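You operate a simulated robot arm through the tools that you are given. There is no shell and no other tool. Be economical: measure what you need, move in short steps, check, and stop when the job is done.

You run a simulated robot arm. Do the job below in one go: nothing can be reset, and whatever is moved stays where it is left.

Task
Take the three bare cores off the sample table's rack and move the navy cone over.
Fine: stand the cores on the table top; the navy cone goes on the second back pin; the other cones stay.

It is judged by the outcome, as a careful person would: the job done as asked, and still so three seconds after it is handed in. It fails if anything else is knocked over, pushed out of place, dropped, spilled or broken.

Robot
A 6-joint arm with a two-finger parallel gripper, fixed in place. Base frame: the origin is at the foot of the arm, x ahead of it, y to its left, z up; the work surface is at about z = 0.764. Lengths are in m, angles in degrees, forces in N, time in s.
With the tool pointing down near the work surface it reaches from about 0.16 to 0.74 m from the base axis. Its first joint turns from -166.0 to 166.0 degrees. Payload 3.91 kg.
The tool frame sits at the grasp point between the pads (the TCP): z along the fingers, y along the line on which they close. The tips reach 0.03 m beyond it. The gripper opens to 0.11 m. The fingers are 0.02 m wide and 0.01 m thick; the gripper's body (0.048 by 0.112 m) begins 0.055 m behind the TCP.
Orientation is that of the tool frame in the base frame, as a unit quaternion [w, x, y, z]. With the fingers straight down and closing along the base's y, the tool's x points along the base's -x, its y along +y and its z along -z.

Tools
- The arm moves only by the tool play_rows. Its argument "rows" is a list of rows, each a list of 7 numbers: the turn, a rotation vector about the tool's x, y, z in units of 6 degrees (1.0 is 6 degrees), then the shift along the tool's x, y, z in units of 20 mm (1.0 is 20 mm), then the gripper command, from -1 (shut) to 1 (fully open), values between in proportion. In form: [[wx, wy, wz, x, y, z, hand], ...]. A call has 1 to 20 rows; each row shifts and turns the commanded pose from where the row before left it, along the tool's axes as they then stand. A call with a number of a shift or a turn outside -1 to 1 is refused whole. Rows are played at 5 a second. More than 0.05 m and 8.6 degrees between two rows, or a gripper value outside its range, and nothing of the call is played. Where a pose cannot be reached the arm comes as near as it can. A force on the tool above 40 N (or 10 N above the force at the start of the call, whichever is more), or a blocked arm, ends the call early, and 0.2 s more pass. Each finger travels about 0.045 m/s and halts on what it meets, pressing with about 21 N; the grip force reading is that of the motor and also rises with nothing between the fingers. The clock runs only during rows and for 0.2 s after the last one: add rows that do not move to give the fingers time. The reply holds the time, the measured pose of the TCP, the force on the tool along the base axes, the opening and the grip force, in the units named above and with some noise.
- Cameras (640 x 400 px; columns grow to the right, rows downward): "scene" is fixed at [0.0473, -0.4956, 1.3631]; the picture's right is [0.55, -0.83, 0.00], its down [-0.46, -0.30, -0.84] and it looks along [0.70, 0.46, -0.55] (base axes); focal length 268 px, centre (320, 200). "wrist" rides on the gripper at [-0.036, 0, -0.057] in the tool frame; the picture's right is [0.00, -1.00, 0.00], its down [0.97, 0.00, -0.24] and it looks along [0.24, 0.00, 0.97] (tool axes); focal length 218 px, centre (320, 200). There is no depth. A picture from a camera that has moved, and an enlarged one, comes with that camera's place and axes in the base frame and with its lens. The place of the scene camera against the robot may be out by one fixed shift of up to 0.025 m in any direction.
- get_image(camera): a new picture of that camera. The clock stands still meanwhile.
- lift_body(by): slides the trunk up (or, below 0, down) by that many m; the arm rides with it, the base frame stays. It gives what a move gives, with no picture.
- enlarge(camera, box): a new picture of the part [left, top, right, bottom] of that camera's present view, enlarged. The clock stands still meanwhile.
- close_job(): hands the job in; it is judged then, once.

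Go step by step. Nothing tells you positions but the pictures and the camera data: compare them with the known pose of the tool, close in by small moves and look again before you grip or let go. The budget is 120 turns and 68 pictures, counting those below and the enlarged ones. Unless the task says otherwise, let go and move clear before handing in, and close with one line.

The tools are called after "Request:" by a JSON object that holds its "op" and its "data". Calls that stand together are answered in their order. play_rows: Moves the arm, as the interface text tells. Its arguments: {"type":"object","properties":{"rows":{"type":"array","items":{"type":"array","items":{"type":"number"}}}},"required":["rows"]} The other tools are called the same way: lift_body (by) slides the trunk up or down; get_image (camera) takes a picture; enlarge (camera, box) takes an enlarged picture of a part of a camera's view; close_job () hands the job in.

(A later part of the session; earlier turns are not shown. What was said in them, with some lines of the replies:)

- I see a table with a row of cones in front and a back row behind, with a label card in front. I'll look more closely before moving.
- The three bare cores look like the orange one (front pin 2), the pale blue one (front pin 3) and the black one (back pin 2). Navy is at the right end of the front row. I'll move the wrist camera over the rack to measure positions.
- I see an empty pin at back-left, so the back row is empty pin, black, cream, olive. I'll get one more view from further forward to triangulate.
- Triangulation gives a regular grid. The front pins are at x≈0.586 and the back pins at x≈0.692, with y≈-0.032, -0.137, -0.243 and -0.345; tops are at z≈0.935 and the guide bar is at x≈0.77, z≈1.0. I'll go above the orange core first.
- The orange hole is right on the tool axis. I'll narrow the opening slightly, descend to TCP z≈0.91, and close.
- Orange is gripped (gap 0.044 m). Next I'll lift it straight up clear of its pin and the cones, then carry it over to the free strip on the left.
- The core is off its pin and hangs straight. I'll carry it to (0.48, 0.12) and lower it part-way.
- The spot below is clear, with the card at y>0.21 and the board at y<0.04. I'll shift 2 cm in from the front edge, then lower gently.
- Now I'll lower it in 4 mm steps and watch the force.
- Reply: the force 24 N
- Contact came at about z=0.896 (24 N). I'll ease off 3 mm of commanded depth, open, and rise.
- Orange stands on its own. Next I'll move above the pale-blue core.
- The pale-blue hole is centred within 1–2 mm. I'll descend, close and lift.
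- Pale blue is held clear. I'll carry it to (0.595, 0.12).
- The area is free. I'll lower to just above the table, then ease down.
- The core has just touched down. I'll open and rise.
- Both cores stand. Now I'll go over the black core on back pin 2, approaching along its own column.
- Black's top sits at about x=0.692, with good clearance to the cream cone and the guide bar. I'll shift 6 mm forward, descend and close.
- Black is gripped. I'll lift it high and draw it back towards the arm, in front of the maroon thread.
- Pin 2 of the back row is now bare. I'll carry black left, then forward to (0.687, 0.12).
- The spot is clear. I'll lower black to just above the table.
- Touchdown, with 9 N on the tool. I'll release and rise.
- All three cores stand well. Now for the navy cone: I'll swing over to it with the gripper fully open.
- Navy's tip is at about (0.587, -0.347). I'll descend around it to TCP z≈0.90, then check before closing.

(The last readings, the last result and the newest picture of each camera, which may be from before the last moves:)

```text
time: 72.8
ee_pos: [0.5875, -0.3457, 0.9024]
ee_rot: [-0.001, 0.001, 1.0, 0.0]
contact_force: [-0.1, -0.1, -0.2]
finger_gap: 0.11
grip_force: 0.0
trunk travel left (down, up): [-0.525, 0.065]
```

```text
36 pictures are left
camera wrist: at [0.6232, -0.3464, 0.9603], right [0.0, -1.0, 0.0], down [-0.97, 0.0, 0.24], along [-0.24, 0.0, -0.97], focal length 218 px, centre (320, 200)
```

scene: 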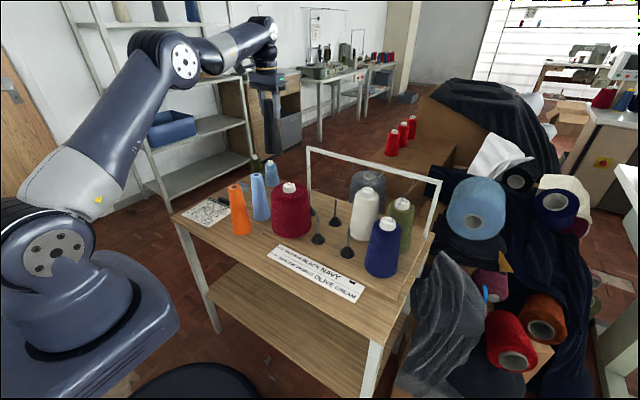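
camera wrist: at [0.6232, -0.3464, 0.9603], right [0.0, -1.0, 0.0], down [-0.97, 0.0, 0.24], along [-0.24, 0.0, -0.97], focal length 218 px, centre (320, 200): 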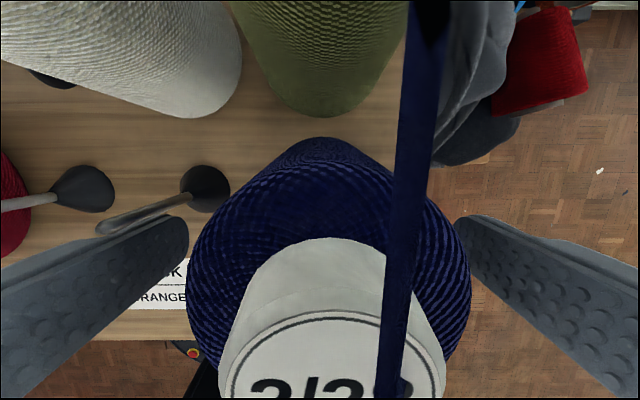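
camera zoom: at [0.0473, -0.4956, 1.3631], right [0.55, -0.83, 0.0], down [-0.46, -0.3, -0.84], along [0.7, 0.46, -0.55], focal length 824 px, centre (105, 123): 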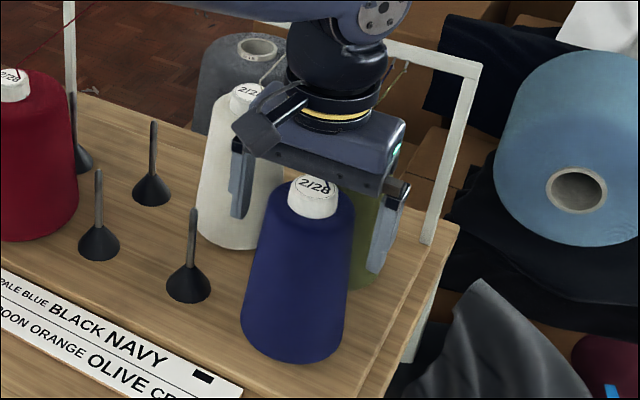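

The fingers straddle the cone evenly. I'll shift 2 mm right and close.

Request:
{"op": "play_rows", "data": {"rows": [[0, 0, 0, 0, -0.1, 0, 1], [0, 0, 0, 0, 0, 0, -1], [0, 0, 0, 0, 0, 0, -1], [0, 0, 0, 0, 0, 0, -1], [0, 0, 0, 0, 0, 0, -1], [0, 0, 0, 0, 0, 0, -1], [0, 0, 0, 0, 0, 0, -1]]}}

Request:
{"op": "play_rows", "data": {"rows": [[0, 0, 0, 0, 0, -0.3, -1], [0, 0, 0, 0, 0, -0.5, -1], [0, 0, 0, 0, 0, 0, -1], [0, 0, 0, 0, 0, 0, -1]]}}

Request:
{"op": "enlarge", "data": {"camera": "scene", "box": [320, 160, 460, 290]}}

```text
time: 74.4
ee_pos: [0.5878, -0.3476, 0.9017]
ee_rot: [0.0, 0.001, 1.0, 0.0]
contact_force: [-0.7, 1.1, -0.4]
finger_gap: 0.076
grip_force: 20.8
trunk travel left (down, up): [-0.525, 0.065]
```

```text
time: 75.4
ee_pos: [0.5876, -0.3483, 0.9179]
ee_rot: [0.0, 0.0, 1.0, -0.001]
contact_force: [0.2, 0.5, -2.1]
finger_gap: 0.0762
grip_force: 21.1
trunk travel left (down, up): [-0.525, 0.065]
```

```text
3.08 times, centred on (390, 225) of scene
camera zoom: at [0.0473, -0.4956, 1.3631], right [0.55, -0.83, 0.0], down [-0.46, -0.3, -0.84], along [0.7, 0.46, -0.55], focal length 824 px, centre (105, 123)
```

zoom: 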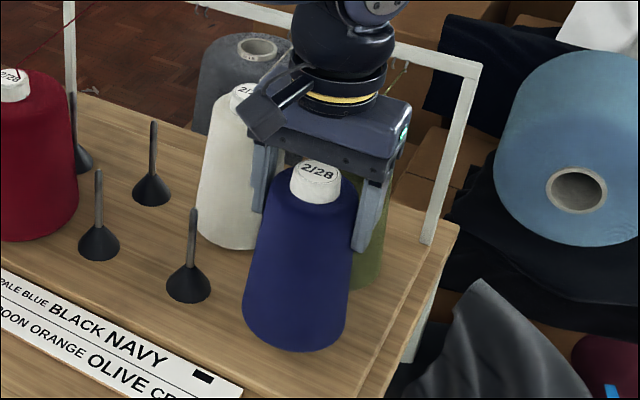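

Navy is held and rising. I'll lift it fully above everything.

Request:
{"op": "play_rows", "data": {"rows": [[0, 0, 0, 0, 0, -0.8, -1], [0, 0, 0, 0, 0, -0.8, -1], [0, 0, 0, 0, 0, -0.8, -1], [0, 0, 0, 0, 0, -0.8, -1], [0, 0, 0, 0, 0, -0.8, -1], [0, 0, 0, 0, 0, -0.8, -1], [0, 0, 0, 0, 0, -0.8, -1], [0, 0, 0, 0, 0, -0.8, -1], [0, 0, 0, 0, 0, -0.8, -1], [0, 0, 0, 0, 0, -0.8, -1], [0, 0, 0, 0, 0, -0.8, -1], [0, 0, 0, 0, 0, -0.3, -1], [0, 0, 0, 0, 0, 0, -1]]}}

Request:
{"op": "enlarge", "data": {"camera": "scene", "box": [240, 80, 480, 280]}}

```text
time: 78.2
ee_pos: [0.5872, -0.3486, 1.1009]
ee_rot: [0.0, 0.0, 1.0, 0.001]
contact_force: [0.0, 0.2, -2.3]
finger_gap: 0.0758
grip_force: 21.1
trunk travel left (down, up): [-0.525, 0.065]
```

```text
2.00 times, centred on (360, 180) of scene
camera zoom: at [0.0473, -0.4956, 1.3631], right [0.55, -0.83, 0.0], down [-0.46, -0.3, -0.84], along [0.7, 0.46, -0.55], focal length 536 px, centre (240, 240)
```

zoom: 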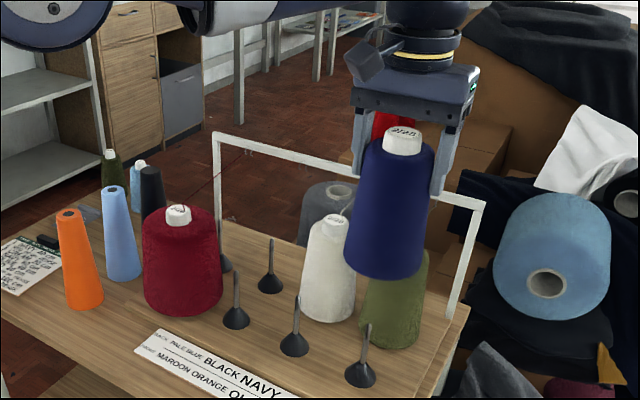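

Navy hangs straight. I'll move across at this height to the second column and look at the target pin ahead.

Request:
{"op": "play_rows", "data": {"rows": [[0, 0, 0, 0, 0.8, 0, -1], [0, 0, 0, 0, 0.8, 0, -1], [0, 0, 0, 0, 0.8, 0, -1], [0, 0, 0, 0, 0.8, 0, -1], [0, 0, 0, 0, 0.8, 0, -1], [0, 0, 0, 0, 0.8, 0, -1], [0, 0, 0, 0, 0.8, 0, -1], [0, 0, 0, 0, 0.8, 0, -1], [0, 0, 0, 0, 0.8, 0, -1], [0, 0, 0, 0, 0.8, 0, -1], [0, 0, 0, 0, 0.8, 0, -1], [0, 0, 0, 0, 0.8, 0, -1], [0, 0, 0, 0, 0.8, 0, -1], [0, 0, 0, 0, 0.15, 0, -1], [0, 0, 0, 0, 0, 0, -1]]}}

Request:
{"op": "get_image", "data": {"camera": "wrist"}}

Request:
{"op": "enlarge", "data": {"camera": "wrist", "box": [240, 0, 400, 100]}}

```text
time: 81.4
ee_pos: [0.5888, -0.1362, 1.1007]
ee_rot: [0.0, 0.0, 1.0, 0.0]
contact_force: [-1.1, 1.6, -2.7]
finger_gap: 0.0761
grip_force: 21.0
trunk travel left (down, up): [-0.525, 0.065]
```

```text
33 pictures are left
camera wrist: at [0.6241, -0.1378, 1.1579], right [0.0, -1.0, 0.0], down [-0.97, 0.0, 0.24], along [-0.24, 0.0, -0.97], focal length 218 px, centre (320, 200)
```

wrist: 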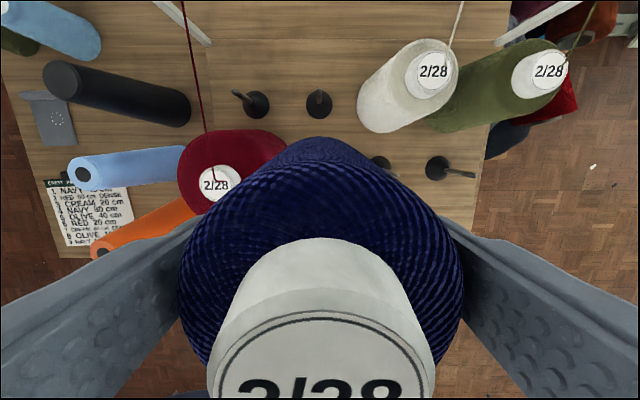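

```text
4.00 times, centred on (320, 50) of wrist
camera zoom: at [0.6241, -0.1378, 1.1579], right [0.0, -1.0, 0.0], down [-0.97, 0.0, 0.24], along [-0.24, 0.0, -0.97], focal length 873 px, centre (320, 800)
```

zoom: 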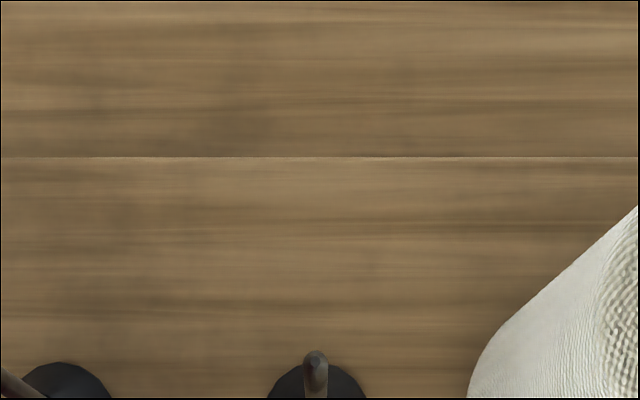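

The target pin measures (0.692, -0.137), directly ahead. I'll move forward over it and lower to just above the pin tip.

Request:
{"op": "play_rows", "data": {"rows": [[0, 0, 0, -0.87, -0.01, 0, -1], [0, 0, 0, -0.87, -0.01, 0, -1], [0, 0, 0, -0.87, 0, 0, -1], [0, 0, 0, -0.87, 0, 0, -1], [0, 0, 0, -0.87, 0, 0, -1], [0, 0, 0, -0.87, 0, 0, -1], [0, 0, 0, 0, 0, 0, -1], [0, 0, 0, 0, 0, 0.9, -1], [0, 0, 0, 0, 0, 0.9, -1], [0, 0, 0, 0, 0, 0.9, -1], [0, 0, 0, 0, 0, 0.9, -1], [0, 0, 0, 0, 0, 0.9, -1], [0, 0, 0, 0, 0, 0.9, -1], [0, 0, 0, 0, 0, 0.4, -1], [0, 0, 0, 0, 0, 0, -1]]}}

Request:
{"op": "enlarge", "data": {"camera": "scene", "box": [260, 110, 440, 260]}}

Request:
{"op": "get_image", "data": {"camera": "wrist"}}

```text
time: 84.6
ee_pos: [0.6928, -0.1383, 0.983]
ee_rot: [0.0, 0.0, 1.0, 0.001]
contact_force: [0.4, 0.7, -2.7]
finger_gap: 0.0761
grip_force: 20.5
trunk travel left (down, up): [-0.525, 0.065]
```

```text
2.67 times, centred on (350, 185) of scene
camera zoom: at [0.0473, -0.4956, 1.3631], right [0.55, -0.83, 0.0], down [-0.46, -0.3, -0.84], along [0.7, 0.46, -0.55], focal length 714 px, centre (240, 240)
```

zoom: 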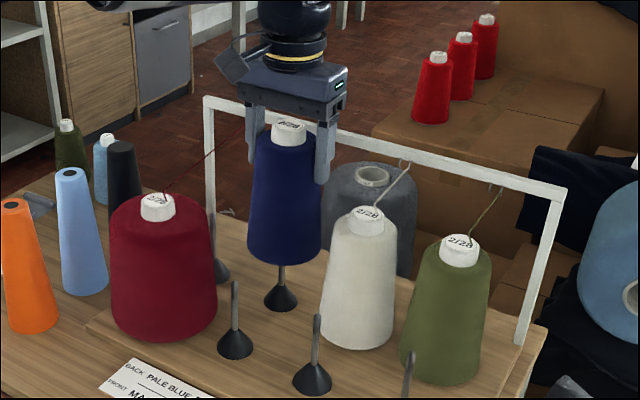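

```text
30 pictures are left
camera wrist: at [0.7282, -0.1387, 1.0412], right [0.0, -1.0, 0.0], down [-0.97, 0.0, 0.24], along [-0.24, 0.0, -0.97], focal length 218 px, centre (320, 200)
```

wrist: 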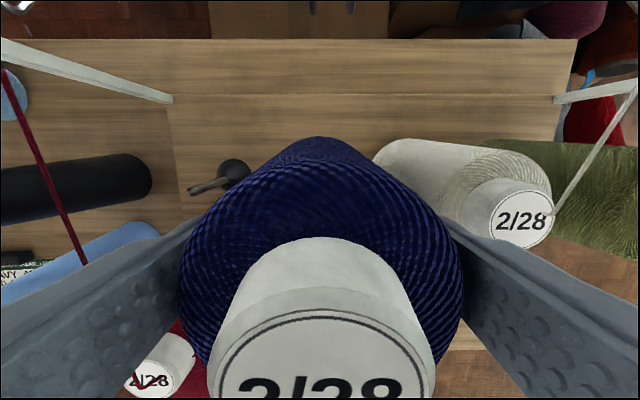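

The cone axis lines up with the pin in both views. I'll lower it slowly onto the pin.

Request:
{"op": "play_rows", "data": {"rows": [[0, 0, 0, 0, 0.05, 0.3, -1], [0, 0, 0, 0, 0, 0.4, -1], [0, 0, 0, 0, 0, 0.4, -1], [0, 0, 0, 0, 0, 0.4, -1], [0, 0, 0, 0, 0, 0, -1]]}}

Request:
{"op": "enlarge", "data": {"camera": "scene", "box": [260, 110, 440, 260]}}

```text
time: 85.8
ee_pos: [0.693, -0.1371, 0.9524]
ee_rot: [0.0, 0.0, 1.0, 0.0]
contact_force: [-0.3, -0.5, -2.6]
finger_gap: 0.0759
grip_force: 20.8
trunk travel left (down, up): [-0.525, 0.065]
```

```text
2.67 times, centred on (350, 185) of scene
camera zoom: at [0.0473, -0.4956, 1.3631], right [0.55, -0.83, 0.0], down [-0.46, -0.3, -0.84], along [0.7, 0.46, -0.55], focal length 714 px, centre (240, 240)
```

zoom: 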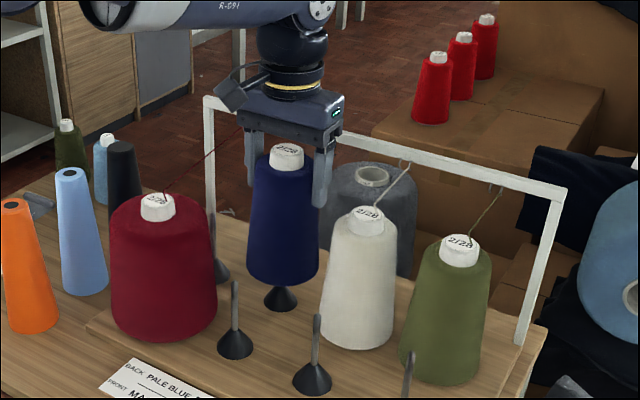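

The pin is inside the cone with no side force. I'll continue down.

Request:
{"op": "play_rows", "data": {"rows": [[0, 0, 0, 0, 0, 0.4, -1], [0, 0, 0, 0, 0, 0.4, -1], [0, 0, 0, 0, 0, 0.4, -1], [0, 0, 0, 0, 0, 0.4, -1], [0, 0, 0, 0, 0, 0.4, -1], [0, 0, 0, 0, 0, 0.2, -1], [0, 0, 0, 0, 0, 0, -1]]}}

Request:
{"op": "play_rows", "data": {"rows": [[0, 0, 0, 0, 0, 0.12, -1], [0, 0, 0, 0, 0, 0, -1]]}}

```text
time: 87.4
ee_pos: [0.6925, -0.1376, 0.91]
ee_rot: [0.0, 0.0, 1.0, 0.0]
contact_force: [-0.7, 0.1, -2.3]
finger_gap: 0.0758
grip_force: 20.8
trunk travel left (down, up): [-0.525, 0.065]
```

```text
time: 88.0
ee_pos: [0.6917, -0.1365, 0.9081]
ee_rot: [0.0, 0.0, 1.0, 0.0]
contact_force: [-0.2, 0.3, -1.1]
finger_gap: 0.0758
grip_force: 21.1
trunk travel left (down, up): [-0.525, 0.065]
```

Request:
{"op": "play_rows", "data": {"rows": [[0, 0, 0, 0, 0, 0.15, -1], [0, 0, 0, 0, 0, 0, -1]]}}

Request:
{"op": "play_rows", "data": {"rows": [[0, 0, 0, 0, 0, 0.1, -1], [0, 0, 0, 0, 0, 0, -1]]}}

```text
time: 88.6
ee_pos: [0.6918, -0.1368, 0.9031]
ee_rot: [0.0, 0.0, 1.0, 0.0]
contact_force: [0.2, 0.3, -2.0]
finger_gap: 0.0758
grip_force: 21.4
trunk travel left (down, up): [-0.525, 0.065]
```

```text
time: 89.2
ee_pos: [0.6909, -0.1373, 0.9024]
ee_rot: [0.0, 0.0, 1.0, 0.0]
contact_force: [-0.4, 0.3, 0.2]
finger_gap: 0.0759
grip_force: 21.2
trunk travel left (down, up): [-0.525, 0.065]
```

The weight is off the tool, so the cone is seated. I'll check the picture, then open slightly.

Request:
{"op": "play_rows", "data": {"rows": [[0, 0, 0, 0, 0, 0.03, -1], [0, 0, 0, 0, 0, 0, 0.65], [0, 0, 0, 0, 0, 0, 0.65], [0, 0, 0, 0, 0, 0, 0.65]]}}

Request:
{"op": "enlarge", "data": {"camera": "scene", "box": [260, 110, 440, 260]}}

Request:
{"op": "get_image", "data": {"camera": "wrist"}}

```text
time: 90.2
ee_pos: [0.6925, -0.1368, 0.9026]
ee_rot: [0.0, 0.0, 1.0, 0.0]
contact_force: [0.5, -0.4, -0.4]
finger_gap: 0.091
grip_force: 0.0
trunk travel left (down, up): [-0.525, 0.065]
```

```text
2.67 times, centred on (350, 185) of scene
camera zoom: at [0.0473, -0.4956, 1.3631], right [0.55, -0.83, 0.0], down [-0.46, -0.3, -0.84], along [0.7, 0.46, -0.55], focal length 714 px, centre (240, 240)
```

zoom: 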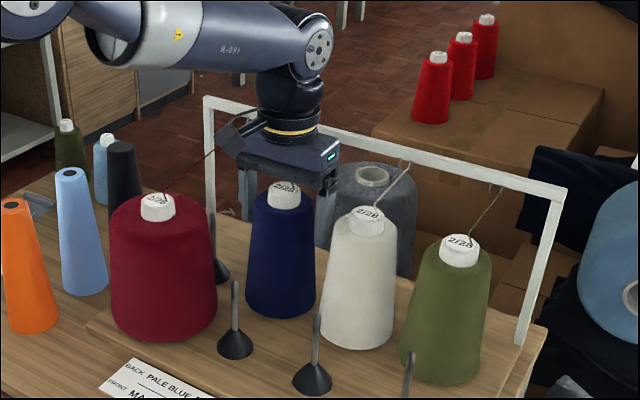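

```text
27 pictures are left
camera wrist: at [0.7272, -0.1372, 0.9594], right [0.0, -1.0, 0.0], down [-0.97, 0.0, 0.24], along [-0.24, 0.0, -0.97], focal length 218 px, centre (320, 200)
```

wrist: 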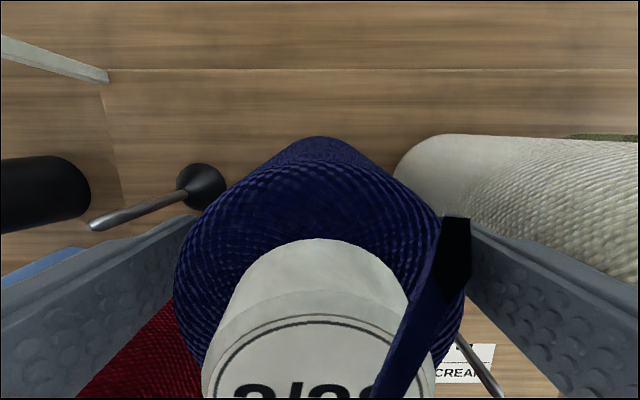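

Navy is seated on the second back pin and the fingers are free of it. I'll rise straight up and back away.

Request:
{"op": "play_rows", "data": {"rows": [[0, 0, 0, 0, 0, -0.4, 0.65], [0, 0, 0, 0, 0, -0.8, 0.65], [0, 0, 0, 0, 0, -1, 0.65], [0, 0, 0, 0, 0, -1, 0.65], [0, 0, 0, 0, 0, -1, 0.65], [0, 0, 0, 0, 0, -1, 0.65], [0, 0, 0, 0, 0, -1, 0.65], [0, 0, 0, 0, 0, -1, 0.65], [0, 0, 0, 0, 0, -1, 0.65], [0, 0, 0, 0, 0, -1, 0.65], [0, 0, 0, 1, 0, -1, 0.65], [0, 0, 0, 1, 0, -1, 0.65], [0, 0, 0, 1, 0, -1, 0.65], [0, 0, 0, 1, 0, -1, 0.65], [0, 0, 0, 1, 0, 0, 0.65], [0, 0, 0, 1, 0, 0, 0.65], [0, 0, 0, 1, 0, 0, 0.65], [0, 0, 0, 0, 0, 0, 0.65]]}}

Request:
{"op": "enlarge", "data": {"camera": "scene", "box": [160, 110, 450, 300]}}

Request:
{"op": "get_image", "data": {"camera": "wrist"}}

```text
time: 94.0
ee_pos: [0.5506, -0.1375, 1.1643]
ee_rot: [0.0, 0.0, 1.0, 0.0]
contact_force: [0.1, 0.0, -0.1]
finger_gap: 0.0905
grip_force: 0.0
trunk travel left (down, up): [-0.525, 0.065]
```

```text
2.11 times, centred on (305, 205) of scene
camera zoom: at [0.0473, -0.4956, 1.3631], right [0.55, -0.83, 0.0], down [-0.46, -0.3, -0.84], along [0.7, 0.46, -0.55], focal length 564 px, centre (352, 190)
```

zoom: 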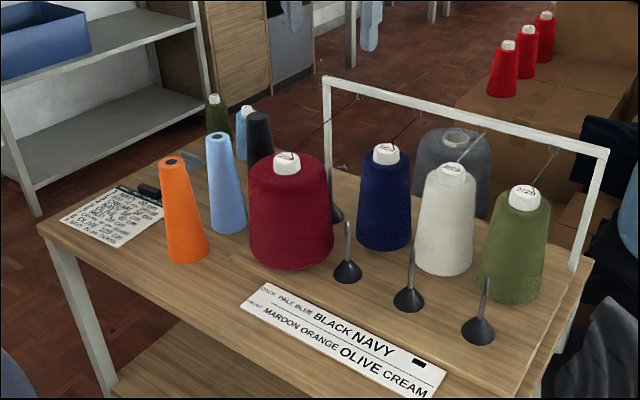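

```text
25 pictures are left
camera wrist: at [0.5866, -0.1379, 1.2229], right [0.0, -1.0, 0.0], down [-0.97, 0.0, 0.24], along [-0.24, 0.0, -0.97], focal length 218 px, centre (320, 200)
```

wrist: 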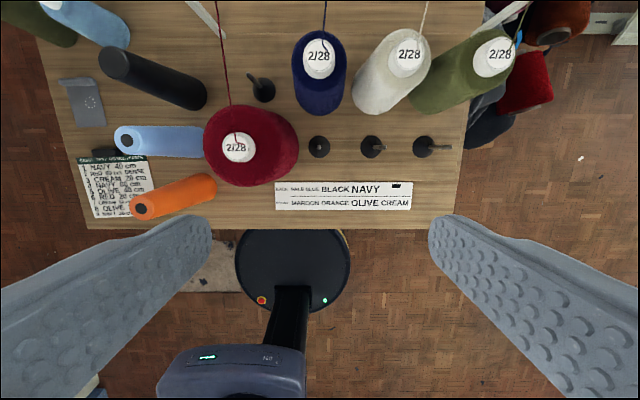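

Navy stands upright on the second back pin, the three bare cores stand on the table top, the other cones are untouched and the arm is clear. I'm handing it in.

Request:
{"op": "close_job", "data": {}}

```text
The job is handed in.
```

The job is handed in: the orange, pale-blue and black cores stand on the table top, the navy cone is on the second back pin (counting from the left), and the other cones were not moved.
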